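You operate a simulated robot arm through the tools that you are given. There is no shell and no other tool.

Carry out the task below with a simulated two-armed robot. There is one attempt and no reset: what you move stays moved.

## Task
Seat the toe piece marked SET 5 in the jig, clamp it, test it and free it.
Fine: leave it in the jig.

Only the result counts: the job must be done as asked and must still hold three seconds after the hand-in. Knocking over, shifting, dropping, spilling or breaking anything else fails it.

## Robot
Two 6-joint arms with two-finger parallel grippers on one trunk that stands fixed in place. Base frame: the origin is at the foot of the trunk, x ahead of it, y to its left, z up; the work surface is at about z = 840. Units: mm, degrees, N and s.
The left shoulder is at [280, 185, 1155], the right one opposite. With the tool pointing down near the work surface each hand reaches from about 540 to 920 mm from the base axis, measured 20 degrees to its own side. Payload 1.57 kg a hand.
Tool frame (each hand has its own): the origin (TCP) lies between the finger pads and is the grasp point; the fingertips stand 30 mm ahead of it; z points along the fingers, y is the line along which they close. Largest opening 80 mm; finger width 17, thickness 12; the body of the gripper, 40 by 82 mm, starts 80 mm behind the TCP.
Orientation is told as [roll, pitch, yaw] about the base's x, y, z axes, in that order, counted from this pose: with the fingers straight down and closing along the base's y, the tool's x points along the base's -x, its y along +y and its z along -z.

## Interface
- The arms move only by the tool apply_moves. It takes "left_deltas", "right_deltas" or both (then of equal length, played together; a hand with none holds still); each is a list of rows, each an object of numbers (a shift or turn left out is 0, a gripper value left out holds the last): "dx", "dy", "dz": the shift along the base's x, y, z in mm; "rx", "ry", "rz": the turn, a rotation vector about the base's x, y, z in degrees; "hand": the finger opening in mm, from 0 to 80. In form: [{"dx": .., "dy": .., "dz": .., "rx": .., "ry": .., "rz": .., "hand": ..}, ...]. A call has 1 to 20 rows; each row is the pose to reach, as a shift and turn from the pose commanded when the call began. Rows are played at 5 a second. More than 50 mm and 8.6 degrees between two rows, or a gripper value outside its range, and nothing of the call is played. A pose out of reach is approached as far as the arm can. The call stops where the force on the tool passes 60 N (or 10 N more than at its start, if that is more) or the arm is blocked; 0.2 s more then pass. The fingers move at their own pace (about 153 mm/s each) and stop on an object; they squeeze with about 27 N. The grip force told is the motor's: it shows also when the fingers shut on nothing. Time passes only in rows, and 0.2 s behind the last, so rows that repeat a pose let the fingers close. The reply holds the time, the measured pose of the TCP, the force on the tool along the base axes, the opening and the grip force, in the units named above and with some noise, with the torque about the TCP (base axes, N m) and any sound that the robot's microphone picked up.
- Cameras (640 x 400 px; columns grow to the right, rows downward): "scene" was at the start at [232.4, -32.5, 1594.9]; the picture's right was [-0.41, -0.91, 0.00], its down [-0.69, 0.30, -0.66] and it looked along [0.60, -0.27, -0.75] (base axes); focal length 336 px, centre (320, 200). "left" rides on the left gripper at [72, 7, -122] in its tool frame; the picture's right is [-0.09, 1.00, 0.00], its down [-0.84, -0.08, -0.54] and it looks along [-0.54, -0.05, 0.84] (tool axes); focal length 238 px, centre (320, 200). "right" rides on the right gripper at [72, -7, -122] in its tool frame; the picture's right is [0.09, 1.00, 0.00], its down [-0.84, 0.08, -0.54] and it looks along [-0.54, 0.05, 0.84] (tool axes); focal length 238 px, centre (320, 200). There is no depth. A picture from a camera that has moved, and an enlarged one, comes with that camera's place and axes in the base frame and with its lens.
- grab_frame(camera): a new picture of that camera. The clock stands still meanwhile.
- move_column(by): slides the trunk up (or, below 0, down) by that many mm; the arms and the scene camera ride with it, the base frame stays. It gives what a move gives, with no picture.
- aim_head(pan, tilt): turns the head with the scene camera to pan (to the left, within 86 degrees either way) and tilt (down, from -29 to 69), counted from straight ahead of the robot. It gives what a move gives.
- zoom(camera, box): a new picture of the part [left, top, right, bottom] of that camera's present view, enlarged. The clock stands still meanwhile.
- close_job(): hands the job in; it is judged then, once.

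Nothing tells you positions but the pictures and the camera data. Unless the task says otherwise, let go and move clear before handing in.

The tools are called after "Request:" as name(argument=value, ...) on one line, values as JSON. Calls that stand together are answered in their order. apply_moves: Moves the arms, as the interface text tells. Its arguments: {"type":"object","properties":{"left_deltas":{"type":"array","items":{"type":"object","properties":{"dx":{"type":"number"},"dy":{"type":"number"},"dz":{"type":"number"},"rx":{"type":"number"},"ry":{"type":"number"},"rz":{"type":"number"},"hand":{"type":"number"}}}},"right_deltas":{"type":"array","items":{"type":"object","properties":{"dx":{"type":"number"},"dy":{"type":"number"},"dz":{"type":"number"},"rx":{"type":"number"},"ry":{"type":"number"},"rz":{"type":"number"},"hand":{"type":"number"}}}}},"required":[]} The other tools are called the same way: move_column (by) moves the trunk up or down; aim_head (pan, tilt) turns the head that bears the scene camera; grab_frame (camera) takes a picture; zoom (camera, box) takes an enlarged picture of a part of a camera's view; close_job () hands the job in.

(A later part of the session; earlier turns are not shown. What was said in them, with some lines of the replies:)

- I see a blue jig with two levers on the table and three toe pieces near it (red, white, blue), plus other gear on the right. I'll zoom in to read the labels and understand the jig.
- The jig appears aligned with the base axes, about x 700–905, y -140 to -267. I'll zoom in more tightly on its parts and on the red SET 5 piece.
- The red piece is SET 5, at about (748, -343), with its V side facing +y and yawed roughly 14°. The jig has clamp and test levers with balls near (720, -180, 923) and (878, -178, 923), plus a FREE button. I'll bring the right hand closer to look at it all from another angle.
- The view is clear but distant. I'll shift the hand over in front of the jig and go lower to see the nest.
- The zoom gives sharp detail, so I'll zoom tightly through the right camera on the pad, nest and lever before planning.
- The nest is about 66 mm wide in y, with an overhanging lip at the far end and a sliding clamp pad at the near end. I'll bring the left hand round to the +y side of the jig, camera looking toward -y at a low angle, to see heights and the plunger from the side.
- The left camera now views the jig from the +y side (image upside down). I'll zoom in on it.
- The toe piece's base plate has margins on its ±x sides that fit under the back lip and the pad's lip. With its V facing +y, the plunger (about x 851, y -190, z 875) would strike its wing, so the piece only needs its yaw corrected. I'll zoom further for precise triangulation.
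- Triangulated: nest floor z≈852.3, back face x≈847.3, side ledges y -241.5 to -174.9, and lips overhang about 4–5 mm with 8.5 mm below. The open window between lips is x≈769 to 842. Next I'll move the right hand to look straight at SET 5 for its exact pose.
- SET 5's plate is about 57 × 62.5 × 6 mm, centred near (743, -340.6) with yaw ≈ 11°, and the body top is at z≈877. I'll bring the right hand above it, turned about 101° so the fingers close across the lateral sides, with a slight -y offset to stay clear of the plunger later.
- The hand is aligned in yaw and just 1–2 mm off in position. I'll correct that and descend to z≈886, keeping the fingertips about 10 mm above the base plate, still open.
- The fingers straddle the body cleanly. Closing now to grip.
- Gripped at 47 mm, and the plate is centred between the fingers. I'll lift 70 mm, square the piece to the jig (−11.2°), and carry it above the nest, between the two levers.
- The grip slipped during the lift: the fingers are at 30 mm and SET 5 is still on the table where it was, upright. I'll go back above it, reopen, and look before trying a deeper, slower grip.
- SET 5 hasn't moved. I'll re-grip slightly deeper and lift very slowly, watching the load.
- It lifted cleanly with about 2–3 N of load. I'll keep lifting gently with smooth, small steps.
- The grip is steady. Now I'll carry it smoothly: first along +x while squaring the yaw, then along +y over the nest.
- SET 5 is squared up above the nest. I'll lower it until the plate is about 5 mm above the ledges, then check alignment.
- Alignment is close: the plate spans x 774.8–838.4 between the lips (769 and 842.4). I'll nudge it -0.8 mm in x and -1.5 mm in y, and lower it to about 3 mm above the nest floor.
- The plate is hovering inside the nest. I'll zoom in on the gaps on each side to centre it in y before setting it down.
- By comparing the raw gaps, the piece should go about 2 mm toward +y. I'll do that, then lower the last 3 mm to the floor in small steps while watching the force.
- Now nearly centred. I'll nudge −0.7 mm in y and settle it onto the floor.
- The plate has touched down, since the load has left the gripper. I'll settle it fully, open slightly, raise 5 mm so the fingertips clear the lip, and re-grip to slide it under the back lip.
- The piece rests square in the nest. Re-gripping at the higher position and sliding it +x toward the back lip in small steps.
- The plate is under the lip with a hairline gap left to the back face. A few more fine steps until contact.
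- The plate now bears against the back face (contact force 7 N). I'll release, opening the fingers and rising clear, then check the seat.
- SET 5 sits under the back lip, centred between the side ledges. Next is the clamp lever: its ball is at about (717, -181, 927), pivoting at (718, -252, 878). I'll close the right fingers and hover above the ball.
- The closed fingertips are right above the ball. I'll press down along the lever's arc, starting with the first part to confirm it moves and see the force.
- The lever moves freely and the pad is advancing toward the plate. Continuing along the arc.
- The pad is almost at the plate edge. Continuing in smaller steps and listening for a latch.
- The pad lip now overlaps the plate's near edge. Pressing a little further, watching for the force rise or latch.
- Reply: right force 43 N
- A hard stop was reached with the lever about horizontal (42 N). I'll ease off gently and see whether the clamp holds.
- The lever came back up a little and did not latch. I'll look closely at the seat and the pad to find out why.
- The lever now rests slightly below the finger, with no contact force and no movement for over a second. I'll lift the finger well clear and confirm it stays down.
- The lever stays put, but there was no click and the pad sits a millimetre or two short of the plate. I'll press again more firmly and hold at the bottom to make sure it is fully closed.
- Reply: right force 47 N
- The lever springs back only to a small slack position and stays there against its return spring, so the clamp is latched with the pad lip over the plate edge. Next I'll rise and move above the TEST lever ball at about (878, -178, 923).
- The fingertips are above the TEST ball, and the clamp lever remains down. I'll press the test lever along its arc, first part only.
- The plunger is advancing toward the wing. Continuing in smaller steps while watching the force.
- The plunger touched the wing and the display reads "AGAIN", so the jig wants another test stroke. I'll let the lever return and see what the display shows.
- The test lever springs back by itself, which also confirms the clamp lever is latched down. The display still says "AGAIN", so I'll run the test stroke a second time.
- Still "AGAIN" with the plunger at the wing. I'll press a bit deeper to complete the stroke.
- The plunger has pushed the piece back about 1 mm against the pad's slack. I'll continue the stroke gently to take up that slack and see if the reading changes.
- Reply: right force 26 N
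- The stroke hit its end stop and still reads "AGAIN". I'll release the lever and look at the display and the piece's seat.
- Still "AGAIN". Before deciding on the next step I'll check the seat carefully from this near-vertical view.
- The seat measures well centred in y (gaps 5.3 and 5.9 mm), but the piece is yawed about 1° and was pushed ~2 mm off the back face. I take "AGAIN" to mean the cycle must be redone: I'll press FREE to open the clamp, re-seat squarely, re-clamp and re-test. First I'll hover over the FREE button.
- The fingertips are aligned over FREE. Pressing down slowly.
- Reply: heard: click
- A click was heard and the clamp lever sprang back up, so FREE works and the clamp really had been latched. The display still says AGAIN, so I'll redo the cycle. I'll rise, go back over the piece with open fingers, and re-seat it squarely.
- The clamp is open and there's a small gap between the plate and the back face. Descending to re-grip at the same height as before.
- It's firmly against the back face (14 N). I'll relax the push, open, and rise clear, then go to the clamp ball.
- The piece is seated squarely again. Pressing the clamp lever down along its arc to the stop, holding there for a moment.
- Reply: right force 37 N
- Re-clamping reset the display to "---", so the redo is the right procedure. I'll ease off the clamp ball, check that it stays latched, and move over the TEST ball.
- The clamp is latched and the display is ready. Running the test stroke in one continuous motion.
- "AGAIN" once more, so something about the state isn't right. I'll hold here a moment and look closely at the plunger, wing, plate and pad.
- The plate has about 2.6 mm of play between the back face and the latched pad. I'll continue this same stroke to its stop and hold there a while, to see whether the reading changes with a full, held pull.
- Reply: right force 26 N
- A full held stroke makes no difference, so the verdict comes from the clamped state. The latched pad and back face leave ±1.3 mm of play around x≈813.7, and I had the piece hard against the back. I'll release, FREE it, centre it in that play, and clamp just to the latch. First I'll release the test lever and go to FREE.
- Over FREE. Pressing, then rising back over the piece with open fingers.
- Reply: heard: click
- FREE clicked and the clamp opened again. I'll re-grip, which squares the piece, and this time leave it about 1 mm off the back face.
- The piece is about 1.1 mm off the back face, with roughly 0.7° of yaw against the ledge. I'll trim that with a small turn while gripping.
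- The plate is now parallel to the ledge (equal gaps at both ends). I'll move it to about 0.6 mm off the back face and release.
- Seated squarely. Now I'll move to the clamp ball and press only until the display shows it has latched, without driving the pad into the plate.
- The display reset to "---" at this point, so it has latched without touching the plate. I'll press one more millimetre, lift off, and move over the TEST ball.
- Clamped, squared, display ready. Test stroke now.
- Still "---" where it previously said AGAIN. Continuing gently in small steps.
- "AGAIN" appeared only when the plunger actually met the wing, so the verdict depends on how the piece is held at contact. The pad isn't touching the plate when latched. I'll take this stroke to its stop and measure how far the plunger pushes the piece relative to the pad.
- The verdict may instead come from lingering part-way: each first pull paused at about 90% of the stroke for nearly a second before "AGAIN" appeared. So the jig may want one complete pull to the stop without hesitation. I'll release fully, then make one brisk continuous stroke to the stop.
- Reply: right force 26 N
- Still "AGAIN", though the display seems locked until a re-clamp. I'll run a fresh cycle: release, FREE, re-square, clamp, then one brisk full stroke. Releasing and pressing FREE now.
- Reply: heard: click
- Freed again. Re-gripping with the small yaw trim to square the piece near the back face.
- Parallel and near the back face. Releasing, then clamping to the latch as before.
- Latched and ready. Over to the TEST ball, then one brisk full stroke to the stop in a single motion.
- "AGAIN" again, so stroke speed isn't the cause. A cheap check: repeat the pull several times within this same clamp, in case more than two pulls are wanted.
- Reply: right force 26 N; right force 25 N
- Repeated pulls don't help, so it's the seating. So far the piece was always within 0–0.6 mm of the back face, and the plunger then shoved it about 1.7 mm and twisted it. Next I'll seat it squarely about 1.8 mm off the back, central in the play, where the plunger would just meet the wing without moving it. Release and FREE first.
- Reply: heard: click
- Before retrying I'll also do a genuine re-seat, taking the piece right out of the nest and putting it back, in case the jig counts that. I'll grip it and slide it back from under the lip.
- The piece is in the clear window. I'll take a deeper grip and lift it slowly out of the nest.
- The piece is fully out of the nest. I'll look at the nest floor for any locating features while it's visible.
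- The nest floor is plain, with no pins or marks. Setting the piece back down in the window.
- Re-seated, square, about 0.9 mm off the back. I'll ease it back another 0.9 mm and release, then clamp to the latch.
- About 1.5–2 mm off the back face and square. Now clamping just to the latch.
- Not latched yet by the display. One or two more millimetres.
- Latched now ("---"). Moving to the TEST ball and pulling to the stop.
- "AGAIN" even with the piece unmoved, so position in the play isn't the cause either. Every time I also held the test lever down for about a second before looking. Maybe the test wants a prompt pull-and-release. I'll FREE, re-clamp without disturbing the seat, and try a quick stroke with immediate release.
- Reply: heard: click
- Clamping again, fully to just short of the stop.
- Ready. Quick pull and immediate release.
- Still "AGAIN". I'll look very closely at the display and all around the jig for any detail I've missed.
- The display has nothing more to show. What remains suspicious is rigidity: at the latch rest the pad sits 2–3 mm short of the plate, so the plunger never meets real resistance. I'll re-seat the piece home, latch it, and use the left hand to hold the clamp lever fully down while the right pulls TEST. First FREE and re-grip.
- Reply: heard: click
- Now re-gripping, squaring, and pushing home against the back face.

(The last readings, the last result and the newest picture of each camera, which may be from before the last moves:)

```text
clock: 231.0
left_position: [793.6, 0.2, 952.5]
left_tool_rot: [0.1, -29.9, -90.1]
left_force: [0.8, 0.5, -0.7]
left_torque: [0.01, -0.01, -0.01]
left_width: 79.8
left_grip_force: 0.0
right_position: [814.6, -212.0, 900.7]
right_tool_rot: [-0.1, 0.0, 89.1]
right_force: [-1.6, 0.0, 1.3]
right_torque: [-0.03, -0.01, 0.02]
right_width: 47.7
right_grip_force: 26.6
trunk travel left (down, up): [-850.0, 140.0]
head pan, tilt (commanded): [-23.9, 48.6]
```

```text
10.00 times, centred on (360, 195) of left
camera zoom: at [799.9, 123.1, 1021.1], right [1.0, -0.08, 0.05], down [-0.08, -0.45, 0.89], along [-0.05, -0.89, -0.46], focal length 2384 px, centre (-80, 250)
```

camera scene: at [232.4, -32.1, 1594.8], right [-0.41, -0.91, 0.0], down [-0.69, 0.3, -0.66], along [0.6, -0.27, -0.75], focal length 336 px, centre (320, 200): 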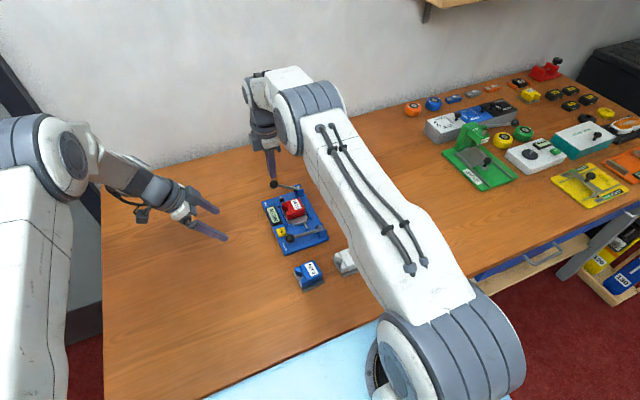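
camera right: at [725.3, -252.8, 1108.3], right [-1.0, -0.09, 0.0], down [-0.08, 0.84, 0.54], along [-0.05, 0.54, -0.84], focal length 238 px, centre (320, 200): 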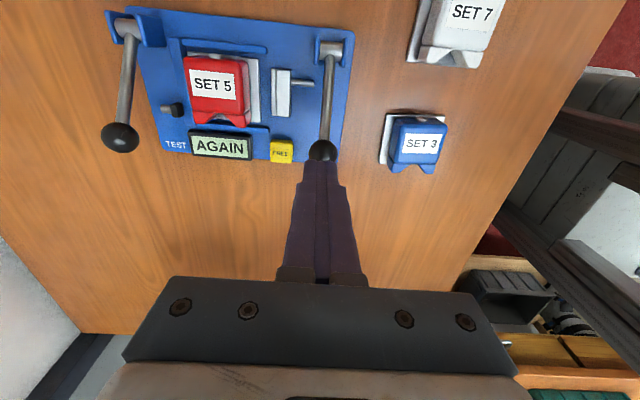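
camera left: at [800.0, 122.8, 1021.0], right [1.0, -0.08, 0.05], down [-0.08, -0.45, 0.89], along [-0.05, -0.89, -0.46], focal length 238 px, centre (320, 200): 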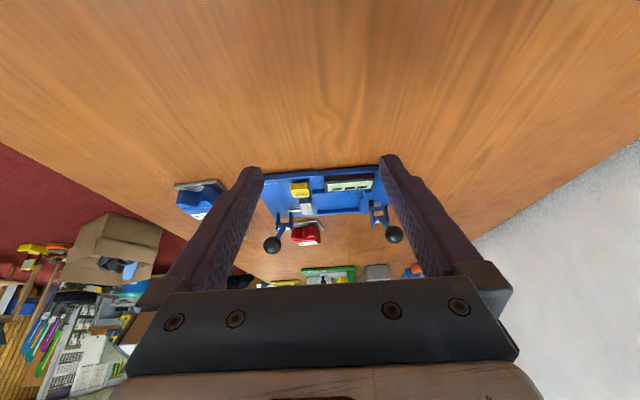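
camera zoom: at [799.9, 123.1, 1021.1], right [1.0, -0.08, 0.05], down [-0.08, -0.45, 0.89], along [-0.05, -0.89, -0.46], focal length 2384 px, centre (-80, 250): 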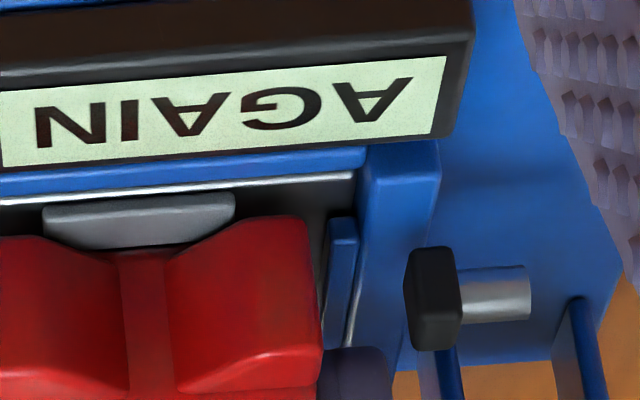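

Home. Releasing and going to the clamp ball to latch it.

Request:
apply_moves(right_deltas=[{"dx": 0.4}, {"dx": 0.4}, {"dx": 0.2, "hand": 44}, {"dx": 0.2, "hand": 48}, {"dx": 0.2, "hand": 53}, {"dx": 0.2, "hand": 58}, {"dx": 0.2, "dz": 5, "hand": 58}, {"dx": 0.2, "dz": 20, "hand": 58}, {"dx": 0.2, "dz": 45, "hand": 58}, {"dx": 0.2, "dz": 70, "hand": 50}, {"dx": 0.2, "dz": 86, "rz": 0.8, "hand": 30}, {"dx": -20, "dy": 6, "dz": 86, "rz": 0.8, "hand": 10}, {"dx": -50, "dy": 16, "dz": 86, "rz": 0.8, "hand": 0}, {"dx": -80, "dy": 26, "dz": 86, "rz": 0.8, "hand": 0}, {"dx": -97, "dy": 31.8, "dz": 86, "rz": 0.8, "hand": 0}, {"dx": -97, "dy": 31.8, "dz": 86, "rz": 0.8, "hand": 0}])

Request:
apply_moves(right_deltas=[{"dz": -8}, {"dz": -15}, {"dy": 1, "dz": -18.5}, {"dy": 2.6, "dz": -22}, {"dy": 4.4, "dz": -25.5}, {"dy": 6.5, "dz": -30}, {"dy": 8.6, "dz": -34.5}, {"dy": 10.3, "dz": -39}, {"dy": 11.8, "dz": -43.5}, {"dy": 13, "dz": -48.5}, {"dy": 13.8, "dz": -53.5}, {"dy": 14.2, "dz": -58}, {"dy": 14.4, "dz": -61.5}, {"dy": 14.4, "dz": -65}, {"dy": 14.4, "dz": -68}, {"dy": 14.4, "dz": -69}, {"dy": 14.4, "dz": -69}])

Request:
zoom(camera="left", box=[250, 165, 410, 270])

```text
clock: 234.4
left_position: [793.3, -0.2, 950.7]
left_tool_rot: [0.0, -30.0, -90.1]
left_force: [0.3, 0.5, 0.0]
left_torque: [-0.01, 0.01, 0.0]
left_width: 80.2
left_grip_force: 0.0
right_position: [716.7, -179.7, 988.9]
right_tool_rot: [0.1, 0.1, 90.0]
right_force: [-0.9, -0.5, -1.6]
right_torque: [0.01, -0.01, -0.01]
right_width: 0.2
right_grip_force: 21.1
trunk travel left (down, up): [-850.0, 140.0]
head pan, tilt (commanded): [-23.9, 48.6]
```

```text
clock: 238.0
left_position: [792.9, 0.9, 952.8]
left_tool_rot: [0.2, -29.9, -90.1]
left_force: [0.8, 0.5, -0.7]
left_torque: [-0.02, 0.01, -0.03]
left_width: 79.9
left_grip_force: 0.0
right_position: [718.2, -166.3, 920.5]
right_tool_rot: [-0.1, 0.0, 90.0]
right_force: [-4.5, 2.0, 17.2]
right_torque: [0.15, 0.14, 0.02]
right_width: 0.0
right_grip_force: 21.1
trunk travel left (down, up): [-850.0, 140.0]
head pan, tilt (commanded): [-23.9, 48.6]
```

```text
3.81 times, centred on (330, 218) of left
camera zoom: at [799.3, 123.4, 1021.7], right [1.0, -0.08, 0.05], down [-0.08, -0.45, 0.89], along [-0.05, -0.89, -0.46], focal length 908 px, centre (282, 133)
```

zoom: 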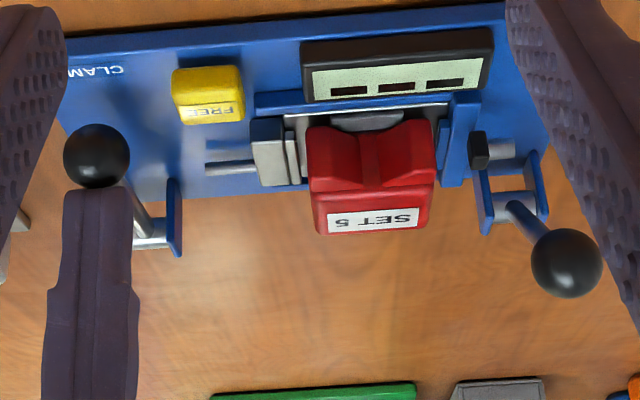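

Latched and ready. I'll move the right hand over the TEST ball, and bring the left hand, fingers closed, above the clamp ball.

Request:
apply_moves(right_deltas=[{"dz": 3}, {"dz": 12}, {"dz": 25}, {"dz": 45}, {"dz": 64}, {"dx": 20, "dz": 66}, {"dx": 55, "dy": -3, "dz": 66}, {"dx": 95, "dy": -6, "dz": 66}, {"dx": 130, "dy": -10, "dz": 66}, {"dx": 153, "dy": -13, "dz": 63}, {"dx": 161, "dy": -13.5, "dz": 61}, {"dx": 161, "dy": -13.5, "dz": 61}])

Request:
apply_moves(left_deltas=[{"dx": -10, "dy": -10, "dz": 5, "hand": 50}, {"dx": -30, "dy": -30, "dz": 10, "hand": 20}, {"dx": -50, "dy": -55, "dz": 12, "hand": 0}, {"dx": -65, "dy": -80, "dz": 12, "hand": 0}, {"dx": -75, "dy": -105, "dz": 12, "hand": 0}, {"dx": -75, "dy": -125, "dz": 10, "hand": 0}, {"dx": -75, "dy": -140, "dz": 5, "hand": 0}, {"dx": -75, "dy": -145, "dz": -5, "hand": 0}, {"dx": -75, "dy": -145, "dz": -10, "hand": 0}, {"dx": -75, "dy": -145, "dz": -10, "hand": 0}])

Request:
zoom(camera="scene", box=[240, 160, 360, 260])

Request:
grab_frame(camera="left")

Request:
grab_frame(camera="right")

```text
clock: 240.6
left_position: [793.8, 0.6, 951.8]
left_tool_rot: [0.0, -30.1, -90.1]
left_force: [0.4, -0.1, 0.0]
left_torque: [0.01, 0.0, 0.01]
left_width: 80.1
left_grip_force: 0.0
right_position: [878.2, -179.7, 980.0]
right_tool_rot: [0.1, -0.1, 90.0]
right_force: [0.5, -0.1, 0.4]
right_torque: [0.0, -0.02, -0.01]
right_width: 0.0
right_grip_force: 22.1
trunk travel left (down, up): [-850.0, 140.0]
head pan, tilt (commanded): [-23.9, 48.6]
```

```text
clock: 242.8
left_position: [718.3, -145.0, 941.4]
left_tool_rot: [0.0, -30.0, -90.1]
left_force: [-0.8, -1.3, 0.1]
left_torque: [0.0, -0.01, -0.02]
left_width: 0.0
left_grip_force: 20.9
right_position: [878.7, -179.9, 979.5]
right_tool_rot: [0.0, 0.1, 90.1]
right_force: [0.3, -0.8, -0.5]
right_torque: [0.01, -0.02, -0.03]
right_width: 0.2
right_grip_force: 21.6
trunk travel left (down, up): [-850.0, 140.0]
head pan, tilt (commanded): [-23.9, 48.6]
```

```text
4.00 times, centred on (300, 210) of scene
camera zoom: at [232.4, -32.2, 1594.8], right [-0.41, -0.91, 0.0], down [-0.69, 0.3, -0.66], along [0.6, -0.27, -0.75], focal length 1343 px, centre (400, 160)
```

zoom: 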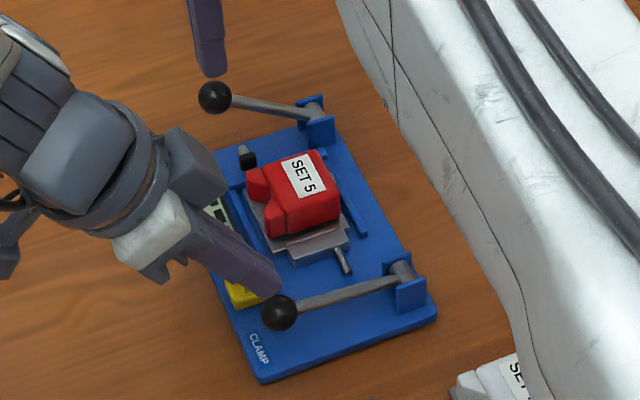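

```text
taken
camera left: at [725.5, -21.9, 1010.9], right [1.0, -0.08, 0.05], down [-0.08, -0.45, 0.89], along [-0.05, -0.89, -0.46], focal length 238 px, centre (320, 200)
```

left: 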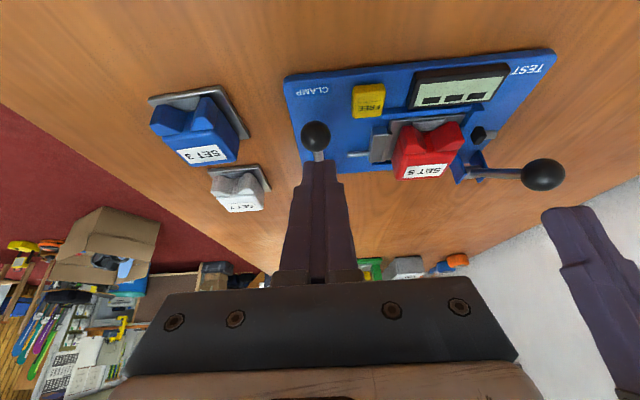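

```text
taken
camera right: at [885.1, -251.8, 1101.4], right [-1.0, -0.09, 0.0], down [-0.08, 0.84, 0.54], along [-0.05, 0.54, -0.84], focal length 238 px, centre (320, 200)
```

right: 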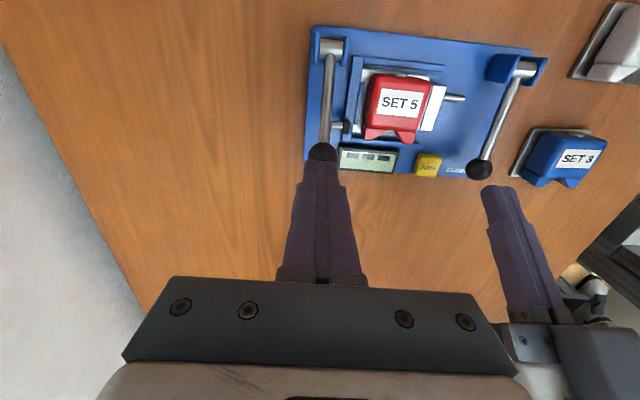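

The left fingertip is right above the clamp ball, and its camera can see the display from here. Pressing the clamp lever down with the left hand.

Request:
apply_moves(left_deltas=[{"dz": -8}, {"dz": -14}, {"dz": -18}, {"dz": -21}, {"dz": -24}, {"dz": -27}, {"dz": -29}, {"dz": -29}])

Request:
zoom(camera="left", box=[260, 50, 560, 210])

```text
clock: 244.6
left_position: [717.8, -144.2, 916.5]
left_tool_rot: [0.2, -30.2, -90.1]
left_force: [-12.9, 14.5, 36.4]
left_torque: [-0.05, 0.45, -0.02]
left_width: 0.3
left_grip_force: 21.3
right_position: [877.8, -179.4, 983.5]
right_tool_rot: [-0.1, -0.1, 89.9]
right_force: [-0.1, 0.6, 0.0]
right_torque: [0.0, 0.0, -0.01]
right_width: 0.0
right_grip_force: 20.8
trunk travel left (down, up): [-850.0, 140.0]
head pan, tilt (commanded): [-23.9, 48.6]
```

```text
2.13 times, centred on (410, 130) of left
camera zoom: at [724.5, -21.3, 984.4], right [1.0, -0.08, 0.05], down [-0.08, -0.45, 0.89], along [-0.05, -0.89, -0.46], focal length 508 px, centre (128, 349)
```

zoom: 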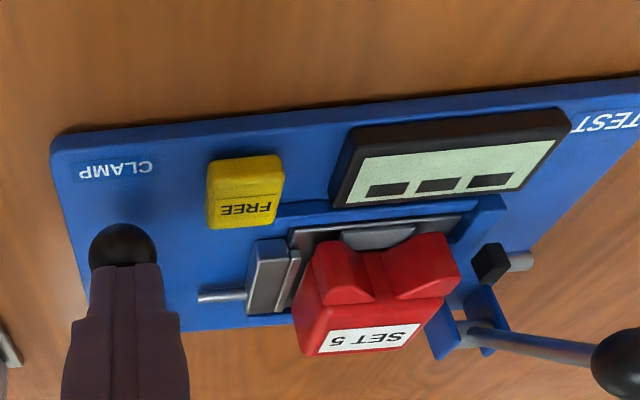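

The clamp lever is held at its limit with the left hand (36 N). Now the right hand pulls TEST.

Request:
apply_moves(right_deltas=[{"dz": -9}, {"dz": -15}, {"dy": 2.4, "dz": -21}, {"dy": 5.2, "dz": -27.5}, {"dy": 8, "dz": -34}, {"dy": 10.3, "dz": -41}, {"dy": 12, "dz": -48}, {"dy": 13, "dz": -53.5}, {"dy": 13.3, "dz": -57}, {"dy": 13.3, "dz": -59.5}, {"dy": 13.3, "dz": -59.5}])

Request:
zoom(camera="left", box=[260, 50, 560, 210])

```text
clock: 247.0
left_position: [718.1, -144.5, 915.0]
left_tool_rot: [0.4, -30.1, -90.2]
left_force: [-6.3, 14.3, 37.6]
left_torque: [-0.04, 0.18, -0.08]
left_width: 0.2
left_grip_force: 21.3
right_position: [876.8, -164.8, 921.9]
right_tool_rot: [-0.2, 0.0, 90.1]
right_force: [-4.7, 4.4, 15.2]
right_torque: [0.18, 0.18, -0.05]
right_width: 0.0
right_grip_force: 21.1
trunk travel left (down, up): [-850.0, 140.0]
head pan, tilt (commanded): [-23.9, 48.6]
```

```text
2.13 times, centred on (410, 130) of left
camera zoom: at [724.3, -21.4, 984.8], right [1.0, -0.08, 0.05], down [-0.08, -0.45, 0.89], along [-0.05, -0.89, -0.46], focal length 508 px, centre (128, 349)
```

zoom: 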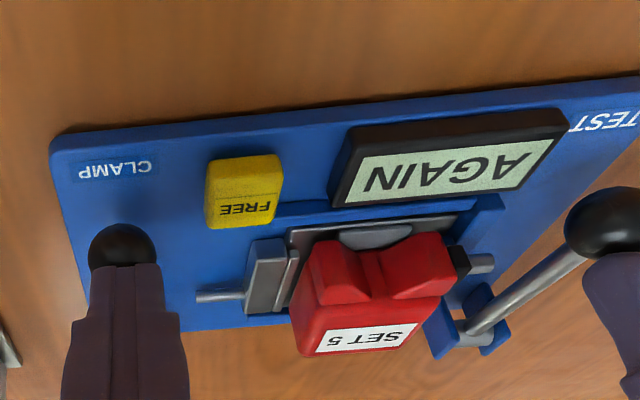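

Still "AGAIN" even when rigidly held, so that isn't it either. I'll release both levers carefully and look around the bench for instructions or markings that explain the verdicts.

Request:
apply_moves(right_deltas=[{"dz": 3}, {"dy": -1, "dz": 11}, {"dy": -4, "dz": 23}, {"dy": -9, "dz": 37}, {"dy": -13, "dz": 52}, {"dy": -13.3, "dz": 62}, {"dy": -13.3, "dz": 62}], left_deltas=[{"dz": 0}, {"dz": 0}, {"dz": 3}, {"dz": 8}, {"dz": 18}, {"dy": 10, "dz": 30}, {"dy": 25, "dz": 38}])

Request:
zoom(camera="scene", box=[400, 60, 640, 210])

Request:
zoom(camera="scene", box=[430, 120, 530, 190])

Request:
grab_frame(camera="scene")

```text
clock: 248.6
left_position: [717.5, -119.6, 950.8]
left_tool_rot: [-0.1, -29.8, -90.0]
left_force: [-0.1, -0.7, 1.0]
left_torque: [0.01, 0.01, 0.03]
left_width: 0.0
left_grip_force: 21.0
right_position: [878.9, -179.7, 981.5]
right_tool_rot: [0.0, -0.1, 89.9]
right_force: [0.3, -0.7, -0.1]
right_torque: [0.03, 0.05, -0.01]
right_width: 0.2
right_grip_force: 21.3
trunk travel left (down, up): [-850.0, 140.0]
head pan, tilt (commanded): [-23.9, 48.6]
```

```text
2.67 times, centred on (520, 135) of scene
camera zoom: at [232.3, -31.9, 1594.8], right [-0.41, -0.91, 0.0], down [-0.69, 0.3, -0.66], along [0.6, -0.27, -0.75], focal length 896 px, centre (-213, 373)
```

zoom: 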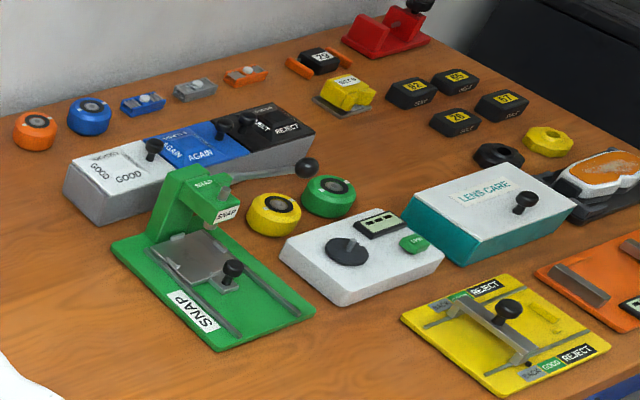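

```text
5.71 times, centred on (480, 155) of scene
camera zoom: at [232.3, -31.9, 1594.8], right [-0.41, -0.91, 0.0], down [-0.69, 0.3, -0.66], along [0.6, -0.27, -0.75], focal length 1919 px, centre (-594, 457)
```

zoom: 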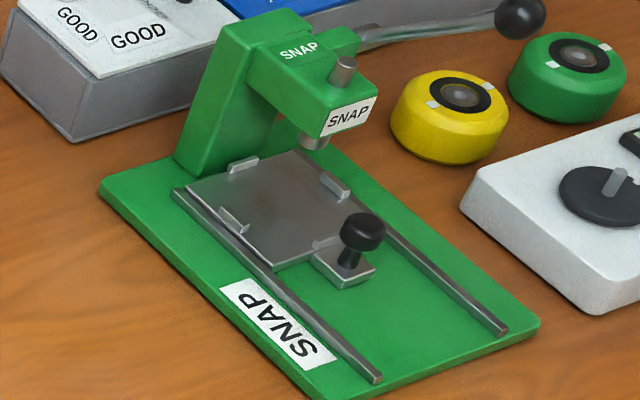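

```text
taken
camera scene: at [232.3, -31.9, 1594.8], right [-0.41, -0.91, 0.0], down [-0.69, 0.3, -0.66], along [0.6, -0.27, -0.75], focal length 336 px, centre (320, 200)
```

scene: 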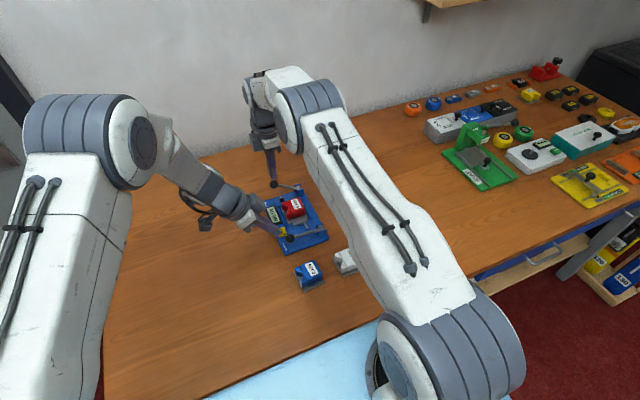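

Very telling: on the bench there's a sorting box labelled GOOD / AGAIN / REJECT, so "AGAIN" looks like one of this shop's regular test verdicts. I'll zoom in to read these more closely.

Request:
zoom(camera="scene", box=[420, 95, 520, 145])

Request:
zoom(camera="scene", box=[500, 130, 570, 180])

Request:
zoom(camera="scene", box=[545, 155, 640, 215])

Request:
zoom(camera="scene", box=[510, 55, 620, 125])

```text
6.40 times, centred on (470, 120) of scene
camera zoom: at [232.3, -31.9, 1594.8], right [-0.41, -0.91, 0.0], down [-0.69, 0.3, -0.66], along [0.6, -0.27, -0.75], focal length 2149 px, centre (-640, 712)
```

zoom: 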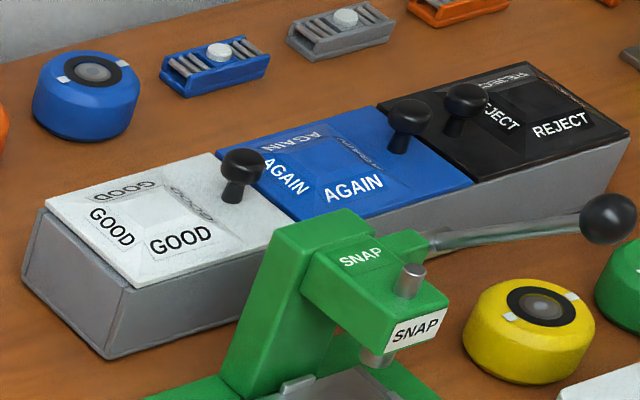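

```text
8.00 times, centred on (535, 155) of scene
camera zoom: at [232.3, -31.9, 1594.8], right [-0.41, -0.91, 0.0], down [-0.69, 0.3, -0.66], along [0.6, -0.27, -0.75], focal length 2686 px, centre (-1400, 560)
```

zoom: 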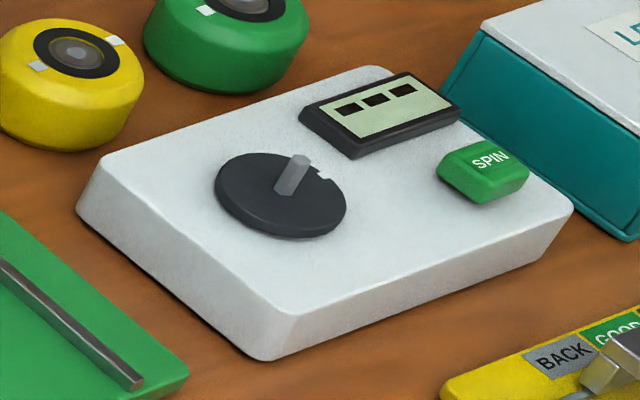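

```text
6.67 times, centred on (592, 185) of scene
camera zoom: at [232.3, -31.9, 1594.8], right [-0.41, -0.91, 0.0], down [-0.69, 0.3, -0.66], along [0.6, -0.27, -0.75], focal length 2239 px, centre (-1497, 300)
```

zoom: 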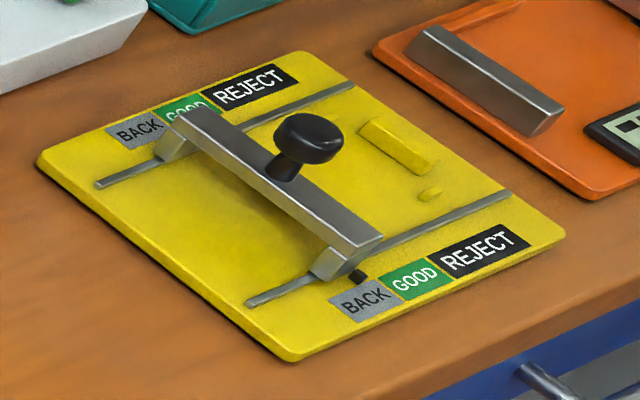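

```text
5.71 times, centred on (565, 90) of scene
camera zoom: at [232.3, -31.9, 1594.8], right [-0.41, -0.91, 0.0], down [-0.69, 0.3, -0.66], along [0.6, -0.27, -0.75], focal length 1919 px, centre (-1080, 829)
```

zoom: 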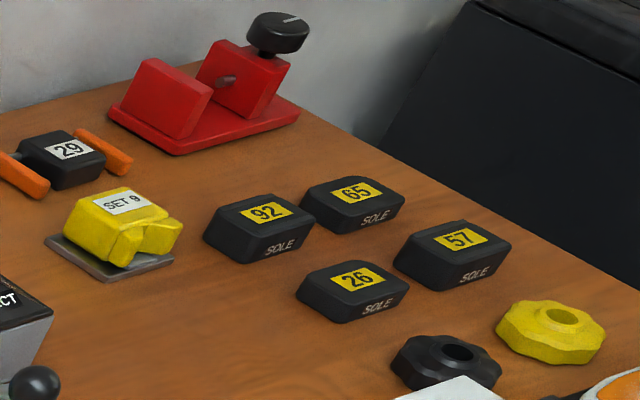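

So GOOD / AGAIN / REJECT are this bench's ordinary inspection verdicts (other stations use the same words), and SET 5 consistently reads AGAIN in seven clean cycles. That is its test result, and the instruction is simply that it's fine to leave it in the jig. The current clamp cycle has been tested, so what remains is to FREE it. I'll back the left hand away first, then press FREE with the right.

Request:
apply_moves(left_deltas=[{"dy": 20, "dz": 5}, {"dy": 50, "dz": 10}, {"dy": 85, "dz": 15}, {"dx": 20, "dy": 115, "dz": 15}, {"dx": 50, "dy": 120, "dz": 5}, {"dx": 75, "dy": 120, "dz": 1, "hand": 40}, {"dx": 75, "dy": 120, "dz": 1, "hand": 80}, {"dx": 75, "dy": 120, "dz": 1, "hand": 80}])

Request:
zoom(camera="left", box=[250, 165, 410, 270])

Request:
zoom(camera="right", box=[290, 10, 560, 190])

```text
clock: 250.4
left_position: [793.3, -0.6, 953.4]
left_tool_rot: [0.1, -29.9, -90.1]
left_force: [-0.8, 0.3, -0.3]
left_torque: [0.01, -0.03, 0.01]
left_width: 79.9
left_grip_force: 0.1
right_position: [877.7, -180.0, 981.6]
right_tool_rot: [0.0, 0.1, 89.9]
right_force: [0.0, -1.1, -0.3]
right_torque: [-0.03, -0.03, 0.02]
right_width: 0.0
right_grip_force: 21.4
trunk travel left (down, up): [-850.0, 140.0]
head pan, tilt (commanded): [-23.9, 48.6]
```

```text
3.81 times, centred on (330, 218) of left
camera zoom: at [799.4, 123.0, 1021.3], right [1.0, -0.08, 0.05], down [-0.08, -0.45, 0.89], along [-0.05, -0.89, -0.46], focal length 908 px, centre (282, 133)
```

zoom: 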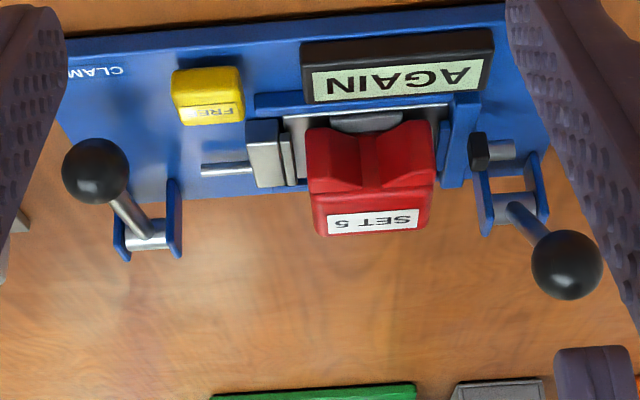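

```text
2.22 times, centred on (425, 100) of right
camera zoom: at [884.7, -251.8, 1103.7], right [-1.0, -0.09, 0.0], down [-0.08, 0.84, 0.54], along [-0.05, 0.54, -0.84], focal length 530 px, centre (87, 422)
```

zoom: 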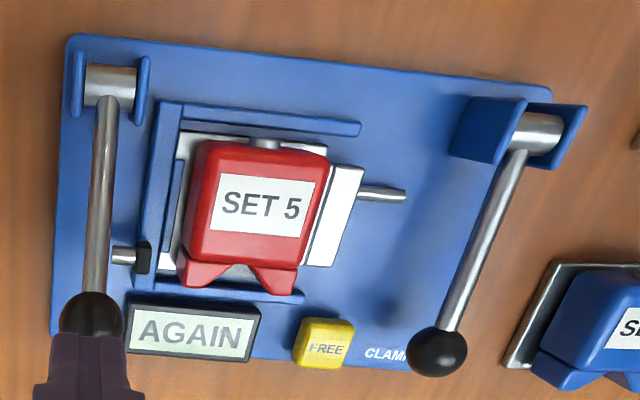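

Everything is as it should be: the piece is home and the verdict shown, with both levers settled. Pressing FREE with the right hand.

Request:
apply_moves(right_deltas=[{"dx": -25, "dy": 5, "dz": 5}, {"dx": -60, "dy": 12, "dz": 3}, {"dx": -95, "dy": 19, "dz": -10}, {"dx": -117, "dy": 23.5, "dz": -35}, {"dx": -121, "dy": 25, "dz": -60}, {"dx": -121, "dy": 25, "dz": -75}, {"dx": -121, "dy": 25, "dz": -81}, {"dx": -121, "dy": 25, "dz": -85}, {"dx": -121, "dy": 25, "dz": -87.5}, {"dx": -121, "dy": 25, "dz": -87.5}, {"dx": -121, "dy": 25, "dz": -75}, {"dx": -121, "dy": 25, "dz": -45}, {"dx": -121, "dy": 25, "dz": -10}, {"dx": -121, "dy": 25, "dz": 20}, {"dx": -121, "dy": 25, "dz": 20}])

Request:
zoom(camera="left", box=[250, 165, 410, 270])

Request:
zoom(camera="right", box=[140, 0, 400, 180])

```text
clock: 253.6
left_position: [792.1, 0.9, 952.3]
left_tool_rot: [0.0, -30.0, -89.9]
left_force: [0.3, 0.6, 0.7]
left_torque: [0.02, 0.0, 0.0]
left_width: 80.3
left_grip_force: 0.0
right_position: [757.5, -154.1, 1002.8]
right_tool_rot: [-0.1, 0.0, 89.9]
right_force: [-0.1, -0.1, -0.2]
right_torque: [0.02, 0.01, -0.03]
right_width: 0.1
right_grip_force: 21.0
trunk travel left (down, up): [-850.0, 140.0]
head pan, tilt (commanded): [-23.9, 48.6]
heard: click
```

```text
3.81 times, centred on (330, 218) of left
camera zoom: at [799.3, 123.0, 1021.4], right [1.0, -0.08, 0.05], down [-0.08, -0.45, 0.89], along [-0.05, -0.89, -0.46], focal length 908 px, centre (282, 133)
```

zoom: 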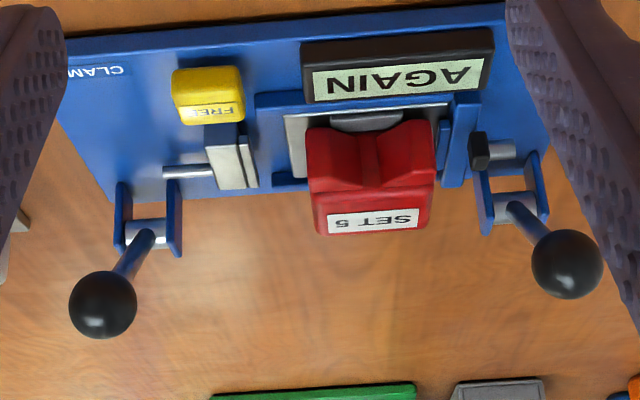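

```text
2.22 times, centred on (270, 90) of right
camera zoom: at [763.4, -227.0, 1123.9], right [-1.0, -0.09, 0.0], down [-0.08, 0.84, 0.54], along [-0.05, 0.54, -0.84], focal length 530 px, centre (431, 444)
```

zoom: 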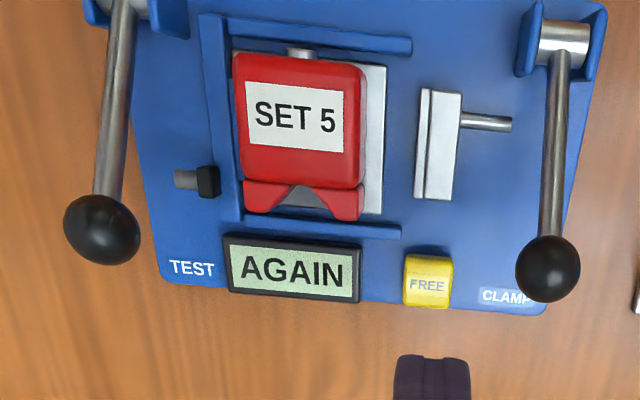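

Click: the clamp is open, both levers are up, and SET 5 sits in the nest. I'll move both hands well clear and check the whole bench.

Request:
apply_moves(right_deltas=[{"dz": 30}, {"dz": 65}, {"dz": 100}, {"dx": -20, "dy": -25, "dz": 125}, {"dx": -50, "dy": -60, "dz": 150}, {"dx": -80, "dy": -95, "dz": 170}, {"dx": -110, "dy": -130, "dz": 190}, {"dx": -140, "dy": -165, "dz": 200}, {"dx": -160, "dy": -190, "dz": 205}, {"dx": -160, "dy": -190, "dz": 205}], left_deltas=[{"dy": 10, "dz": 25}, {"dy": 20, "dz": 55}, {"dx": -15, "dy": 30, "dz": 90}, {"dx": -40, "dy": 35, "dz": 120}, {"dx": -70, "dy": 40, "dz": 150}, {"dx": -100, "dy": 45, "dz": 175}, {"dx": -130, "dy": 50, "dz": 195}, {"dx": -155, "dy": 50, "dz": 205}, {"dx": -170, "dy": 50, "dz": 210}, {"dx": -170, "dy": 50, "dz": 210}])

Request:
grab_frame(camera="scene")

Request:
zoom(camera="scene", box=[255, 170, 335, 260])

Request:
zoom(camera="scene", box=[240, 160, 400, 300])

Request:
grab_frame(camera="right")

```text
refused: row 5 steps farther than a row can; nothing moved
```

```text
taken
camera scene: at [232.2, -31.7, 1594.9], right [-0.41, -0.91, 0.0], down [-0.69, 0.3, -0.66], along [0.6, -0.27, -0.75], focal length 336 px, centre (320, 200)
```

scene: 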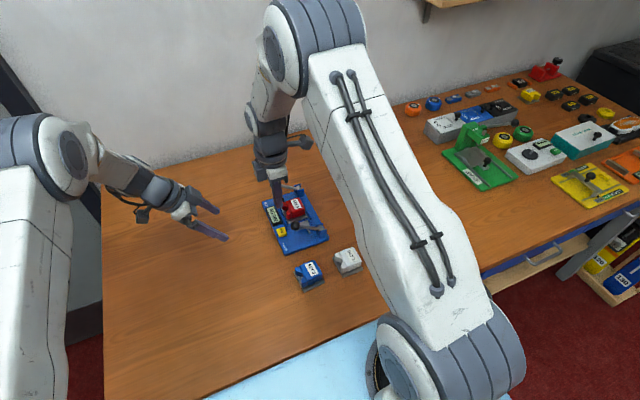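

```text
4.44 times, centred on (295, 215) of scene
camera zoom: at [232.2, -31.7, 1594.9], right [-0.41, -0.91, 0.0], down [-0.69, 0.3, -0.66], along [0.6, -0.27, -0.75], focal length 1492 px, centre (431, 133)
```

zoom: 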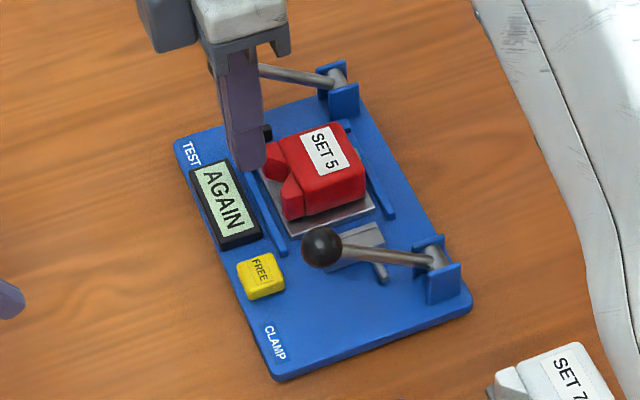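

```text
2.86 times, centred on (320, 230) of scene
camera zoom: at [232.2, -31.7, 1594.9], right [-0.41, -0.91, 0.0], down [-0.69, 0.3, -0.66], along [0.6, -0.27, -0.75], focal length 960 px, centre (320, 114)
```

zoom: 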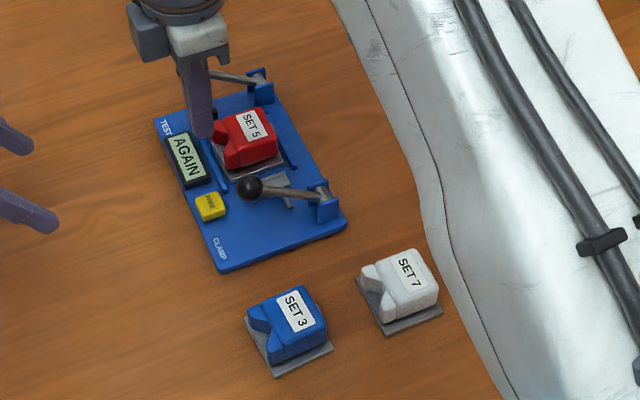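

```text
taken
camera right: at [763.4, -227.0, 1123.9], right [-1.0, -0.09, 0.0], down [-0.08, 0.84, 0.54], along [-0.05, 0.54, -0.84], focal length 238 px, centre (320, 200)
```

right: 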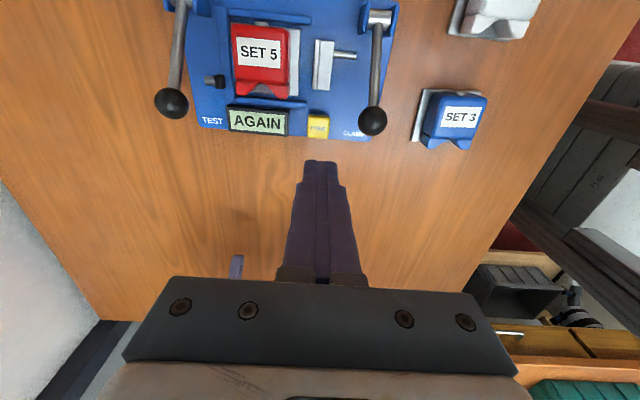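

The jig and the other pieces are exactly where they were. Before handing in, I'd like a precise overhead check of the seat in y, since "AGAIN" could also mean an invalid reading. I'll turn the right hand back so its camera views y laterally.

Request:
apply_moves(right_deltas=[{"dx": -5, "dz": 20, "rz": -8}, {"dx": -20, "dy": -3, "dz": 35, "rz": -16}, {"dx": -35, "dy": -8, "dz": 50, "rz": -24}, {"dx": -50, "dy": -13, "dz": 60, "rz": -32}, {"dx": -65, "dy": -18, "dz": 60, "rz": -40}, {"dx": -80, "dy": -23, "dz": 60, "rz": -48}, {"dx": -95, "dy": -28, "dz": 60, "rz": -56}, {"dx": -110, "dy": -33, "dz": 55, "rz": -64}, {"dx": -125, "dy": -40, "dz": 45, "rz": -72}, {"dx": -140, "dy": -46, "dz": 30, "rz": -80}, {"dx": -148, "dy": -52, "dz": 10, "rz": -88}, {"dx": -148, "dy": -52, "dz": 8, "rz": -90}, {"dx": -148, "dy": -52, "dz": 8, "rz": -90}])

Request:
zoom(camera="right", box=[270, 180, 370, 270])

Request:
grab_frame(camera="right")

```text
clock: 256.4
left_position: [791.9, 0.4, 952.5]
left_tool_rot: [0.1, -30.0, -90.1]
left_force: [0.1, -0.1, 0.3]
left_torque: [-0.01, -0.01, 0.05]
left_width: 79.9
left_grip_force: 0.0
right_position: [609.8, -207.3, 1009.5]
right_tool_rot: [0.0, -0.1, 0.0]
right_force: [-0.9, 0.3, 0.2]
right_torque: [0.02, -0.02, -0.02]
right_width: 0.0
right_grip_force: 21.4
trunk travel left (down, up): [-850.0, 140.0]
head pan, tilt (commanded): [-23.9, 48.6]
```

```text
4.44 times, centred on (320, 225) of right
camera zoom: at [537.6, -213.8, 1130.9], right [-0.09, 1.0, 0.0], down [0.84, 0.08, 0.54], along [0.54, 0.05, -0.84], focal length 1059 px, centre (320, 89)
```

zoom: 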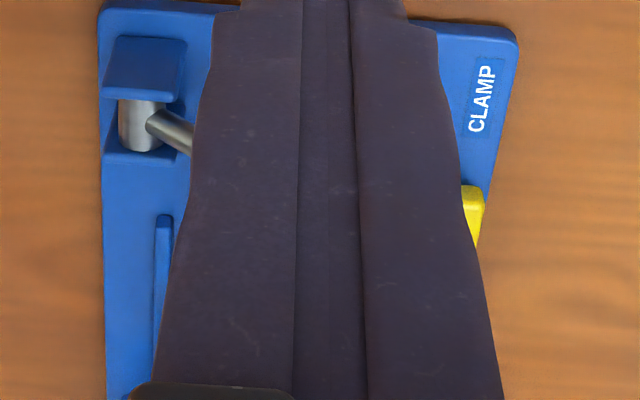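

```text
taken
camera right: at [537.6, -213.8, 1130.9], right [-0.09, 1.0, 0.0], down [0.84, 0.08, 0.54], along [0.54, 0.05, -0.84], focal length 238 px, centre (320, 200)
```

right: 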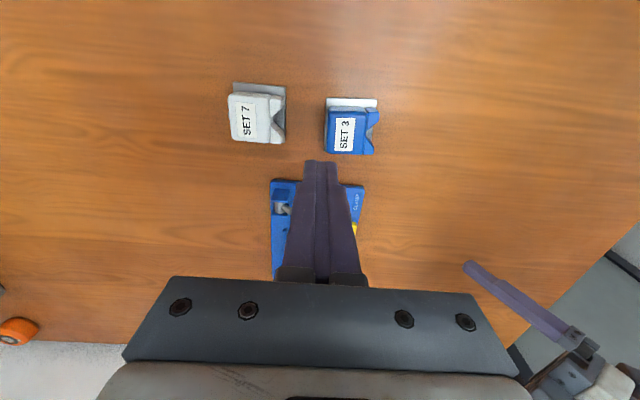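

Fingers are closed and hide the view. Opening them.

Request:
apply_moves(right_deltas=[{"hand": 40}, {"hand": 80}, {"hand": 80}, {"hand": 80}])

Request:
zoom(camera="right", box=[265, 175, 375, 290])

Request:
zoom(camera="right", box=[275, 205, 355, 255])

Request:
zoom(camera="right", box=[275, 235, 355, 285])

```text
clock: 257.4
left_position: [792.7, 0.2, 951.3]
left_tool_rot: [0.0, -30.0, -90.0]
left_force: [-0.2, 0.2, 0.4]
left_torque: [0.01, -0.01, 0.04]
left_width: 79.9
left_grip_force: 0.0
right_position: [610.1, -206.1, 1010.2]
right_tool_rot: [0.0, 0.1, -0.1]
right_force: [0.6, 0.2, 0.6]
right_torque: [0.02, 0.0, -0.01]
right_width: 80.0
right_grip_force: 0.0
trunk travel left (down, up): [-850.0, 140.0]
head pan, tilt (commanded): [-23.9, 48.6]
```

```text
3.48 times, centred on (320, 232) of right
camera zoom: at [537.6, -213.9, 1131.0], right [-0.09, 1.0, 0.0], down [0.84, 0.08, 0.54], along [0.54, 0.05, -0.84], focal length 829 px, centre (320, 87)
```

zoom: 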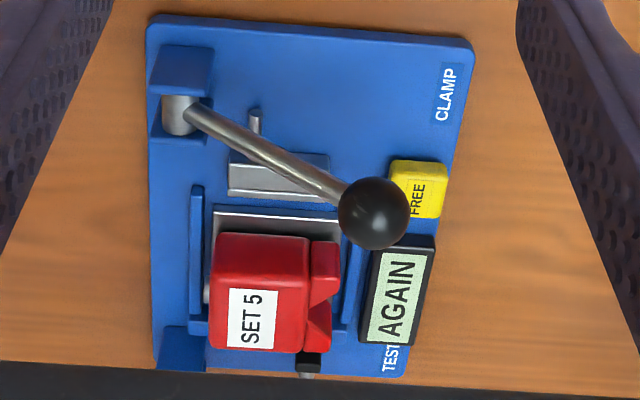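

```text
8.00 times, centred on (315, 230) of right
camera zoom: at [537.6, -213.9, 1131.0], right [-0.09, 1.0, 0.0], down [0.84, 0.08, 0.54], along [0.54, 0.05, -0.84], focal length 1907 px, centre (360, -40)
```

zoom: 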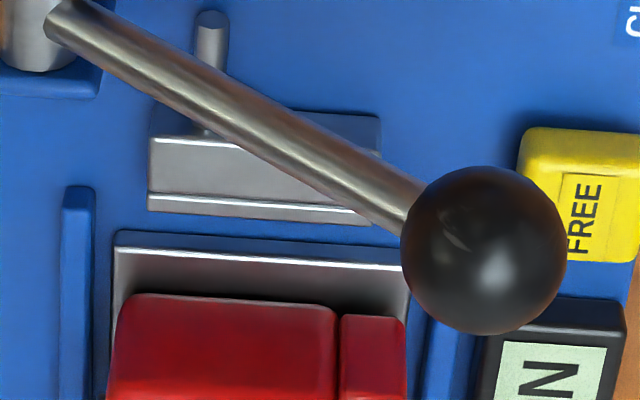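

```text
8.00 times, centred on (315, 260) of right
camera zoom: at [537.6, -213.9, 1131.0], right [-0.09, 1.0, 0.0], down [0.84, 0.08, 0.54], along [0.54, 0.05, -0.84], focal length 1907 px, centre (360, -280)
```

zoom: 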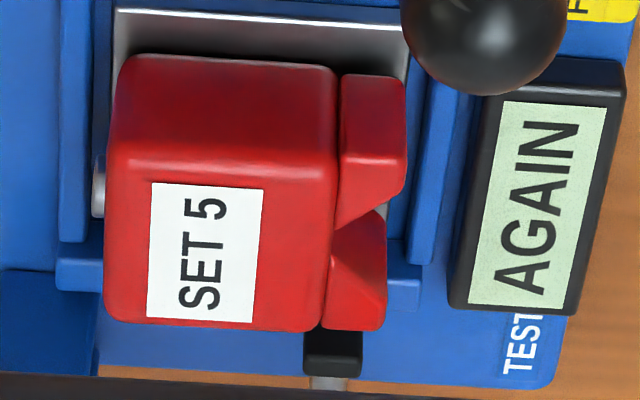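

The overhead check confirms a perfect seat: the plate is centred between the ledges (mid −209.5, plate −209.6), and the wing's centre (y −189.7) lines up with the plunger (−189.9). So the tests were valid and AGAIN is simply this piece's reading. I'll move both hands clear and take a last look.

Request:
apply_moves(right_deltas=[{"dx": -10, "dy": -10, "dz": 25}, {"dx": -20, "dy": -25, "dz": 55}, {"dx": -35, "dy": -50, "dz": 90}, {"dx": -50, "dy": -80, "dz": 120}, {"dx": -65, "dy": -110, "dz": 150}, {"dx": -80, "dy": -135, "dz": 175}, {"dx": -85, "dy": -150, "dz": 195}, {"dx": -85, "dy": -150, "dz": 200}, {"dx": -85, "dy": -150, "dz": 200}], left_deltas=[{"dy": 10, "dz": 25}, {"dy": 20, "dz": 55}, {"dx": -15, "dy": 28, "dz": 85}, {"dx": -35, "dy": 34, "dz": 115}, {"dx": -60, "dy": 38, "dz": 145}, {"dx": -85, "dy": 42, "dz": 170}, {"dx": -110, "dy": 46, "dz": 190}, {"dx": -130, "dy": 50, "dz": 205}, {"dx": -130, "dy": 50, "dz": 205}])

Request:
grab_frame(camera="scene")

Request:
zoom(camera="scene", box=[240, 160, 400, 300])

Request:
zoom(camera="scene", box=[255, 170, 335, 260])

```text
clock: 259.4
left_position: [663.0, 50.6, 1156.4]
left_tool_rot: [0.1, -30.0, -90.0]
left_force: [-0.5, 0.7, 1.1]
left_torque: [0.0, 0.02, -0.03]
left_width: 79.8
left_grip_force: 0.1
right_position: [524.3, -356.3, 1210.4]
right_tool_rot: [0.1, 0.1, 0.0]
right_force: [1.1, -0.3, 0.3]
right_torque: [0.0, -0.02, -0.02]
right_width: 80.0
right_grip_force: 0.0
trunk travel left (down, up): [-850.0, 140.0]
head pan, tilt (commanded): [-23.9, 48.6]
```

```text
taken
camera scene: at [232.1, -31.7, 1594.9], right [-0.41, -0.91, 0.0], down [-0.69, 0.3, -0.66], along [0.6, -0.27, -0.75], focal length 336 px, centre (320, 200)
```

scene: 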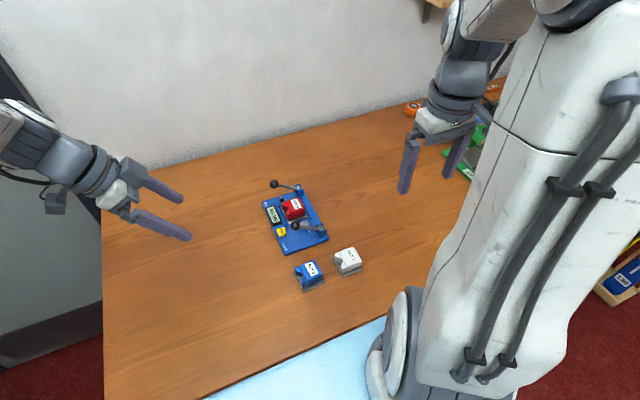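

```text
2.86 times, centred on (320, 230) of scene
camera zoom: at [232.1, -31.7, 1594.9], right [-0.41, -0.91, 0.0], down [-0.69, 0.3, -0.66], along [0.6, -0.27, -0.75], focal length 960 px, centre (320, 114)
```

zoom: 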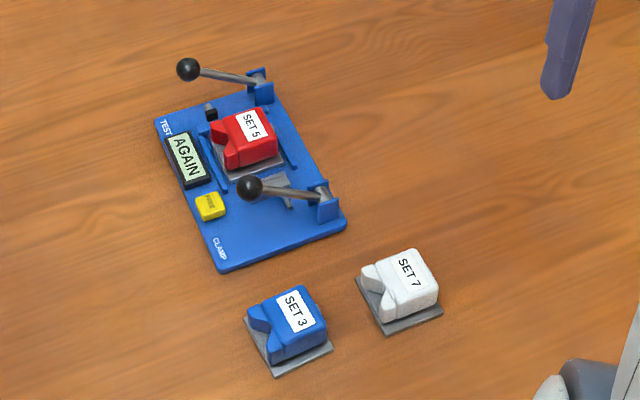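

```text
4.44 times, centred on (295, 215) of scene
camera zoom: at [232.1, -31.7, 1594.9], right [-0.41, -0.91, 0.0], down [-0.69, 0.3, -0.66], along [0.6, -0.27, -0.75], focal length 1492 px, centre (431, 133)
```

zoom: 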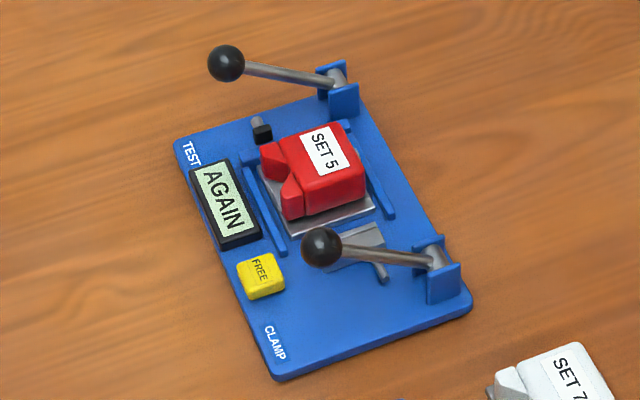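

SET 5 sits square in the jig, clamped and tested (reading: AGAIN), and freed with both levers back up. The jig and the other pieces haven't moved, and both hands are clear, so I'm handing in.

Request:
close_job()

```text
The job is handed in.
```

SET 5 is seated in the jig. I clamped it, tested it and freed it, and left it in the jig as you asked. The jig display shows **AGAIN**.

- **The result:** I ran seven clamp-and-test cycles, varying the seating, the pull and the clamping. One of them held the clamp lever fully down with the left hand. Every cycle read AGAIN.
- **How I read it:** A sorting box on the bench is labelled GOOD / AGAIN / REJECT, so I took AGAIN as this piece's verdict rather than a faulty test. A final overhead check supports that, since the piece sits centred and its wing lines up with the test plunger. I can't rule out that the jig was asking for a valid retest; if so, the test step isn't properly done.
- **One slip:** On the first lift SET 5 slipped out of the gripper. It stayed upright within a couple of millimetres of its spot, and I picked it up again more slowly.
- **End state:** The clamp is open, both levers are up and both hands are clear. In the last pictures the jig, SET 3 and SET 7 are where they started.
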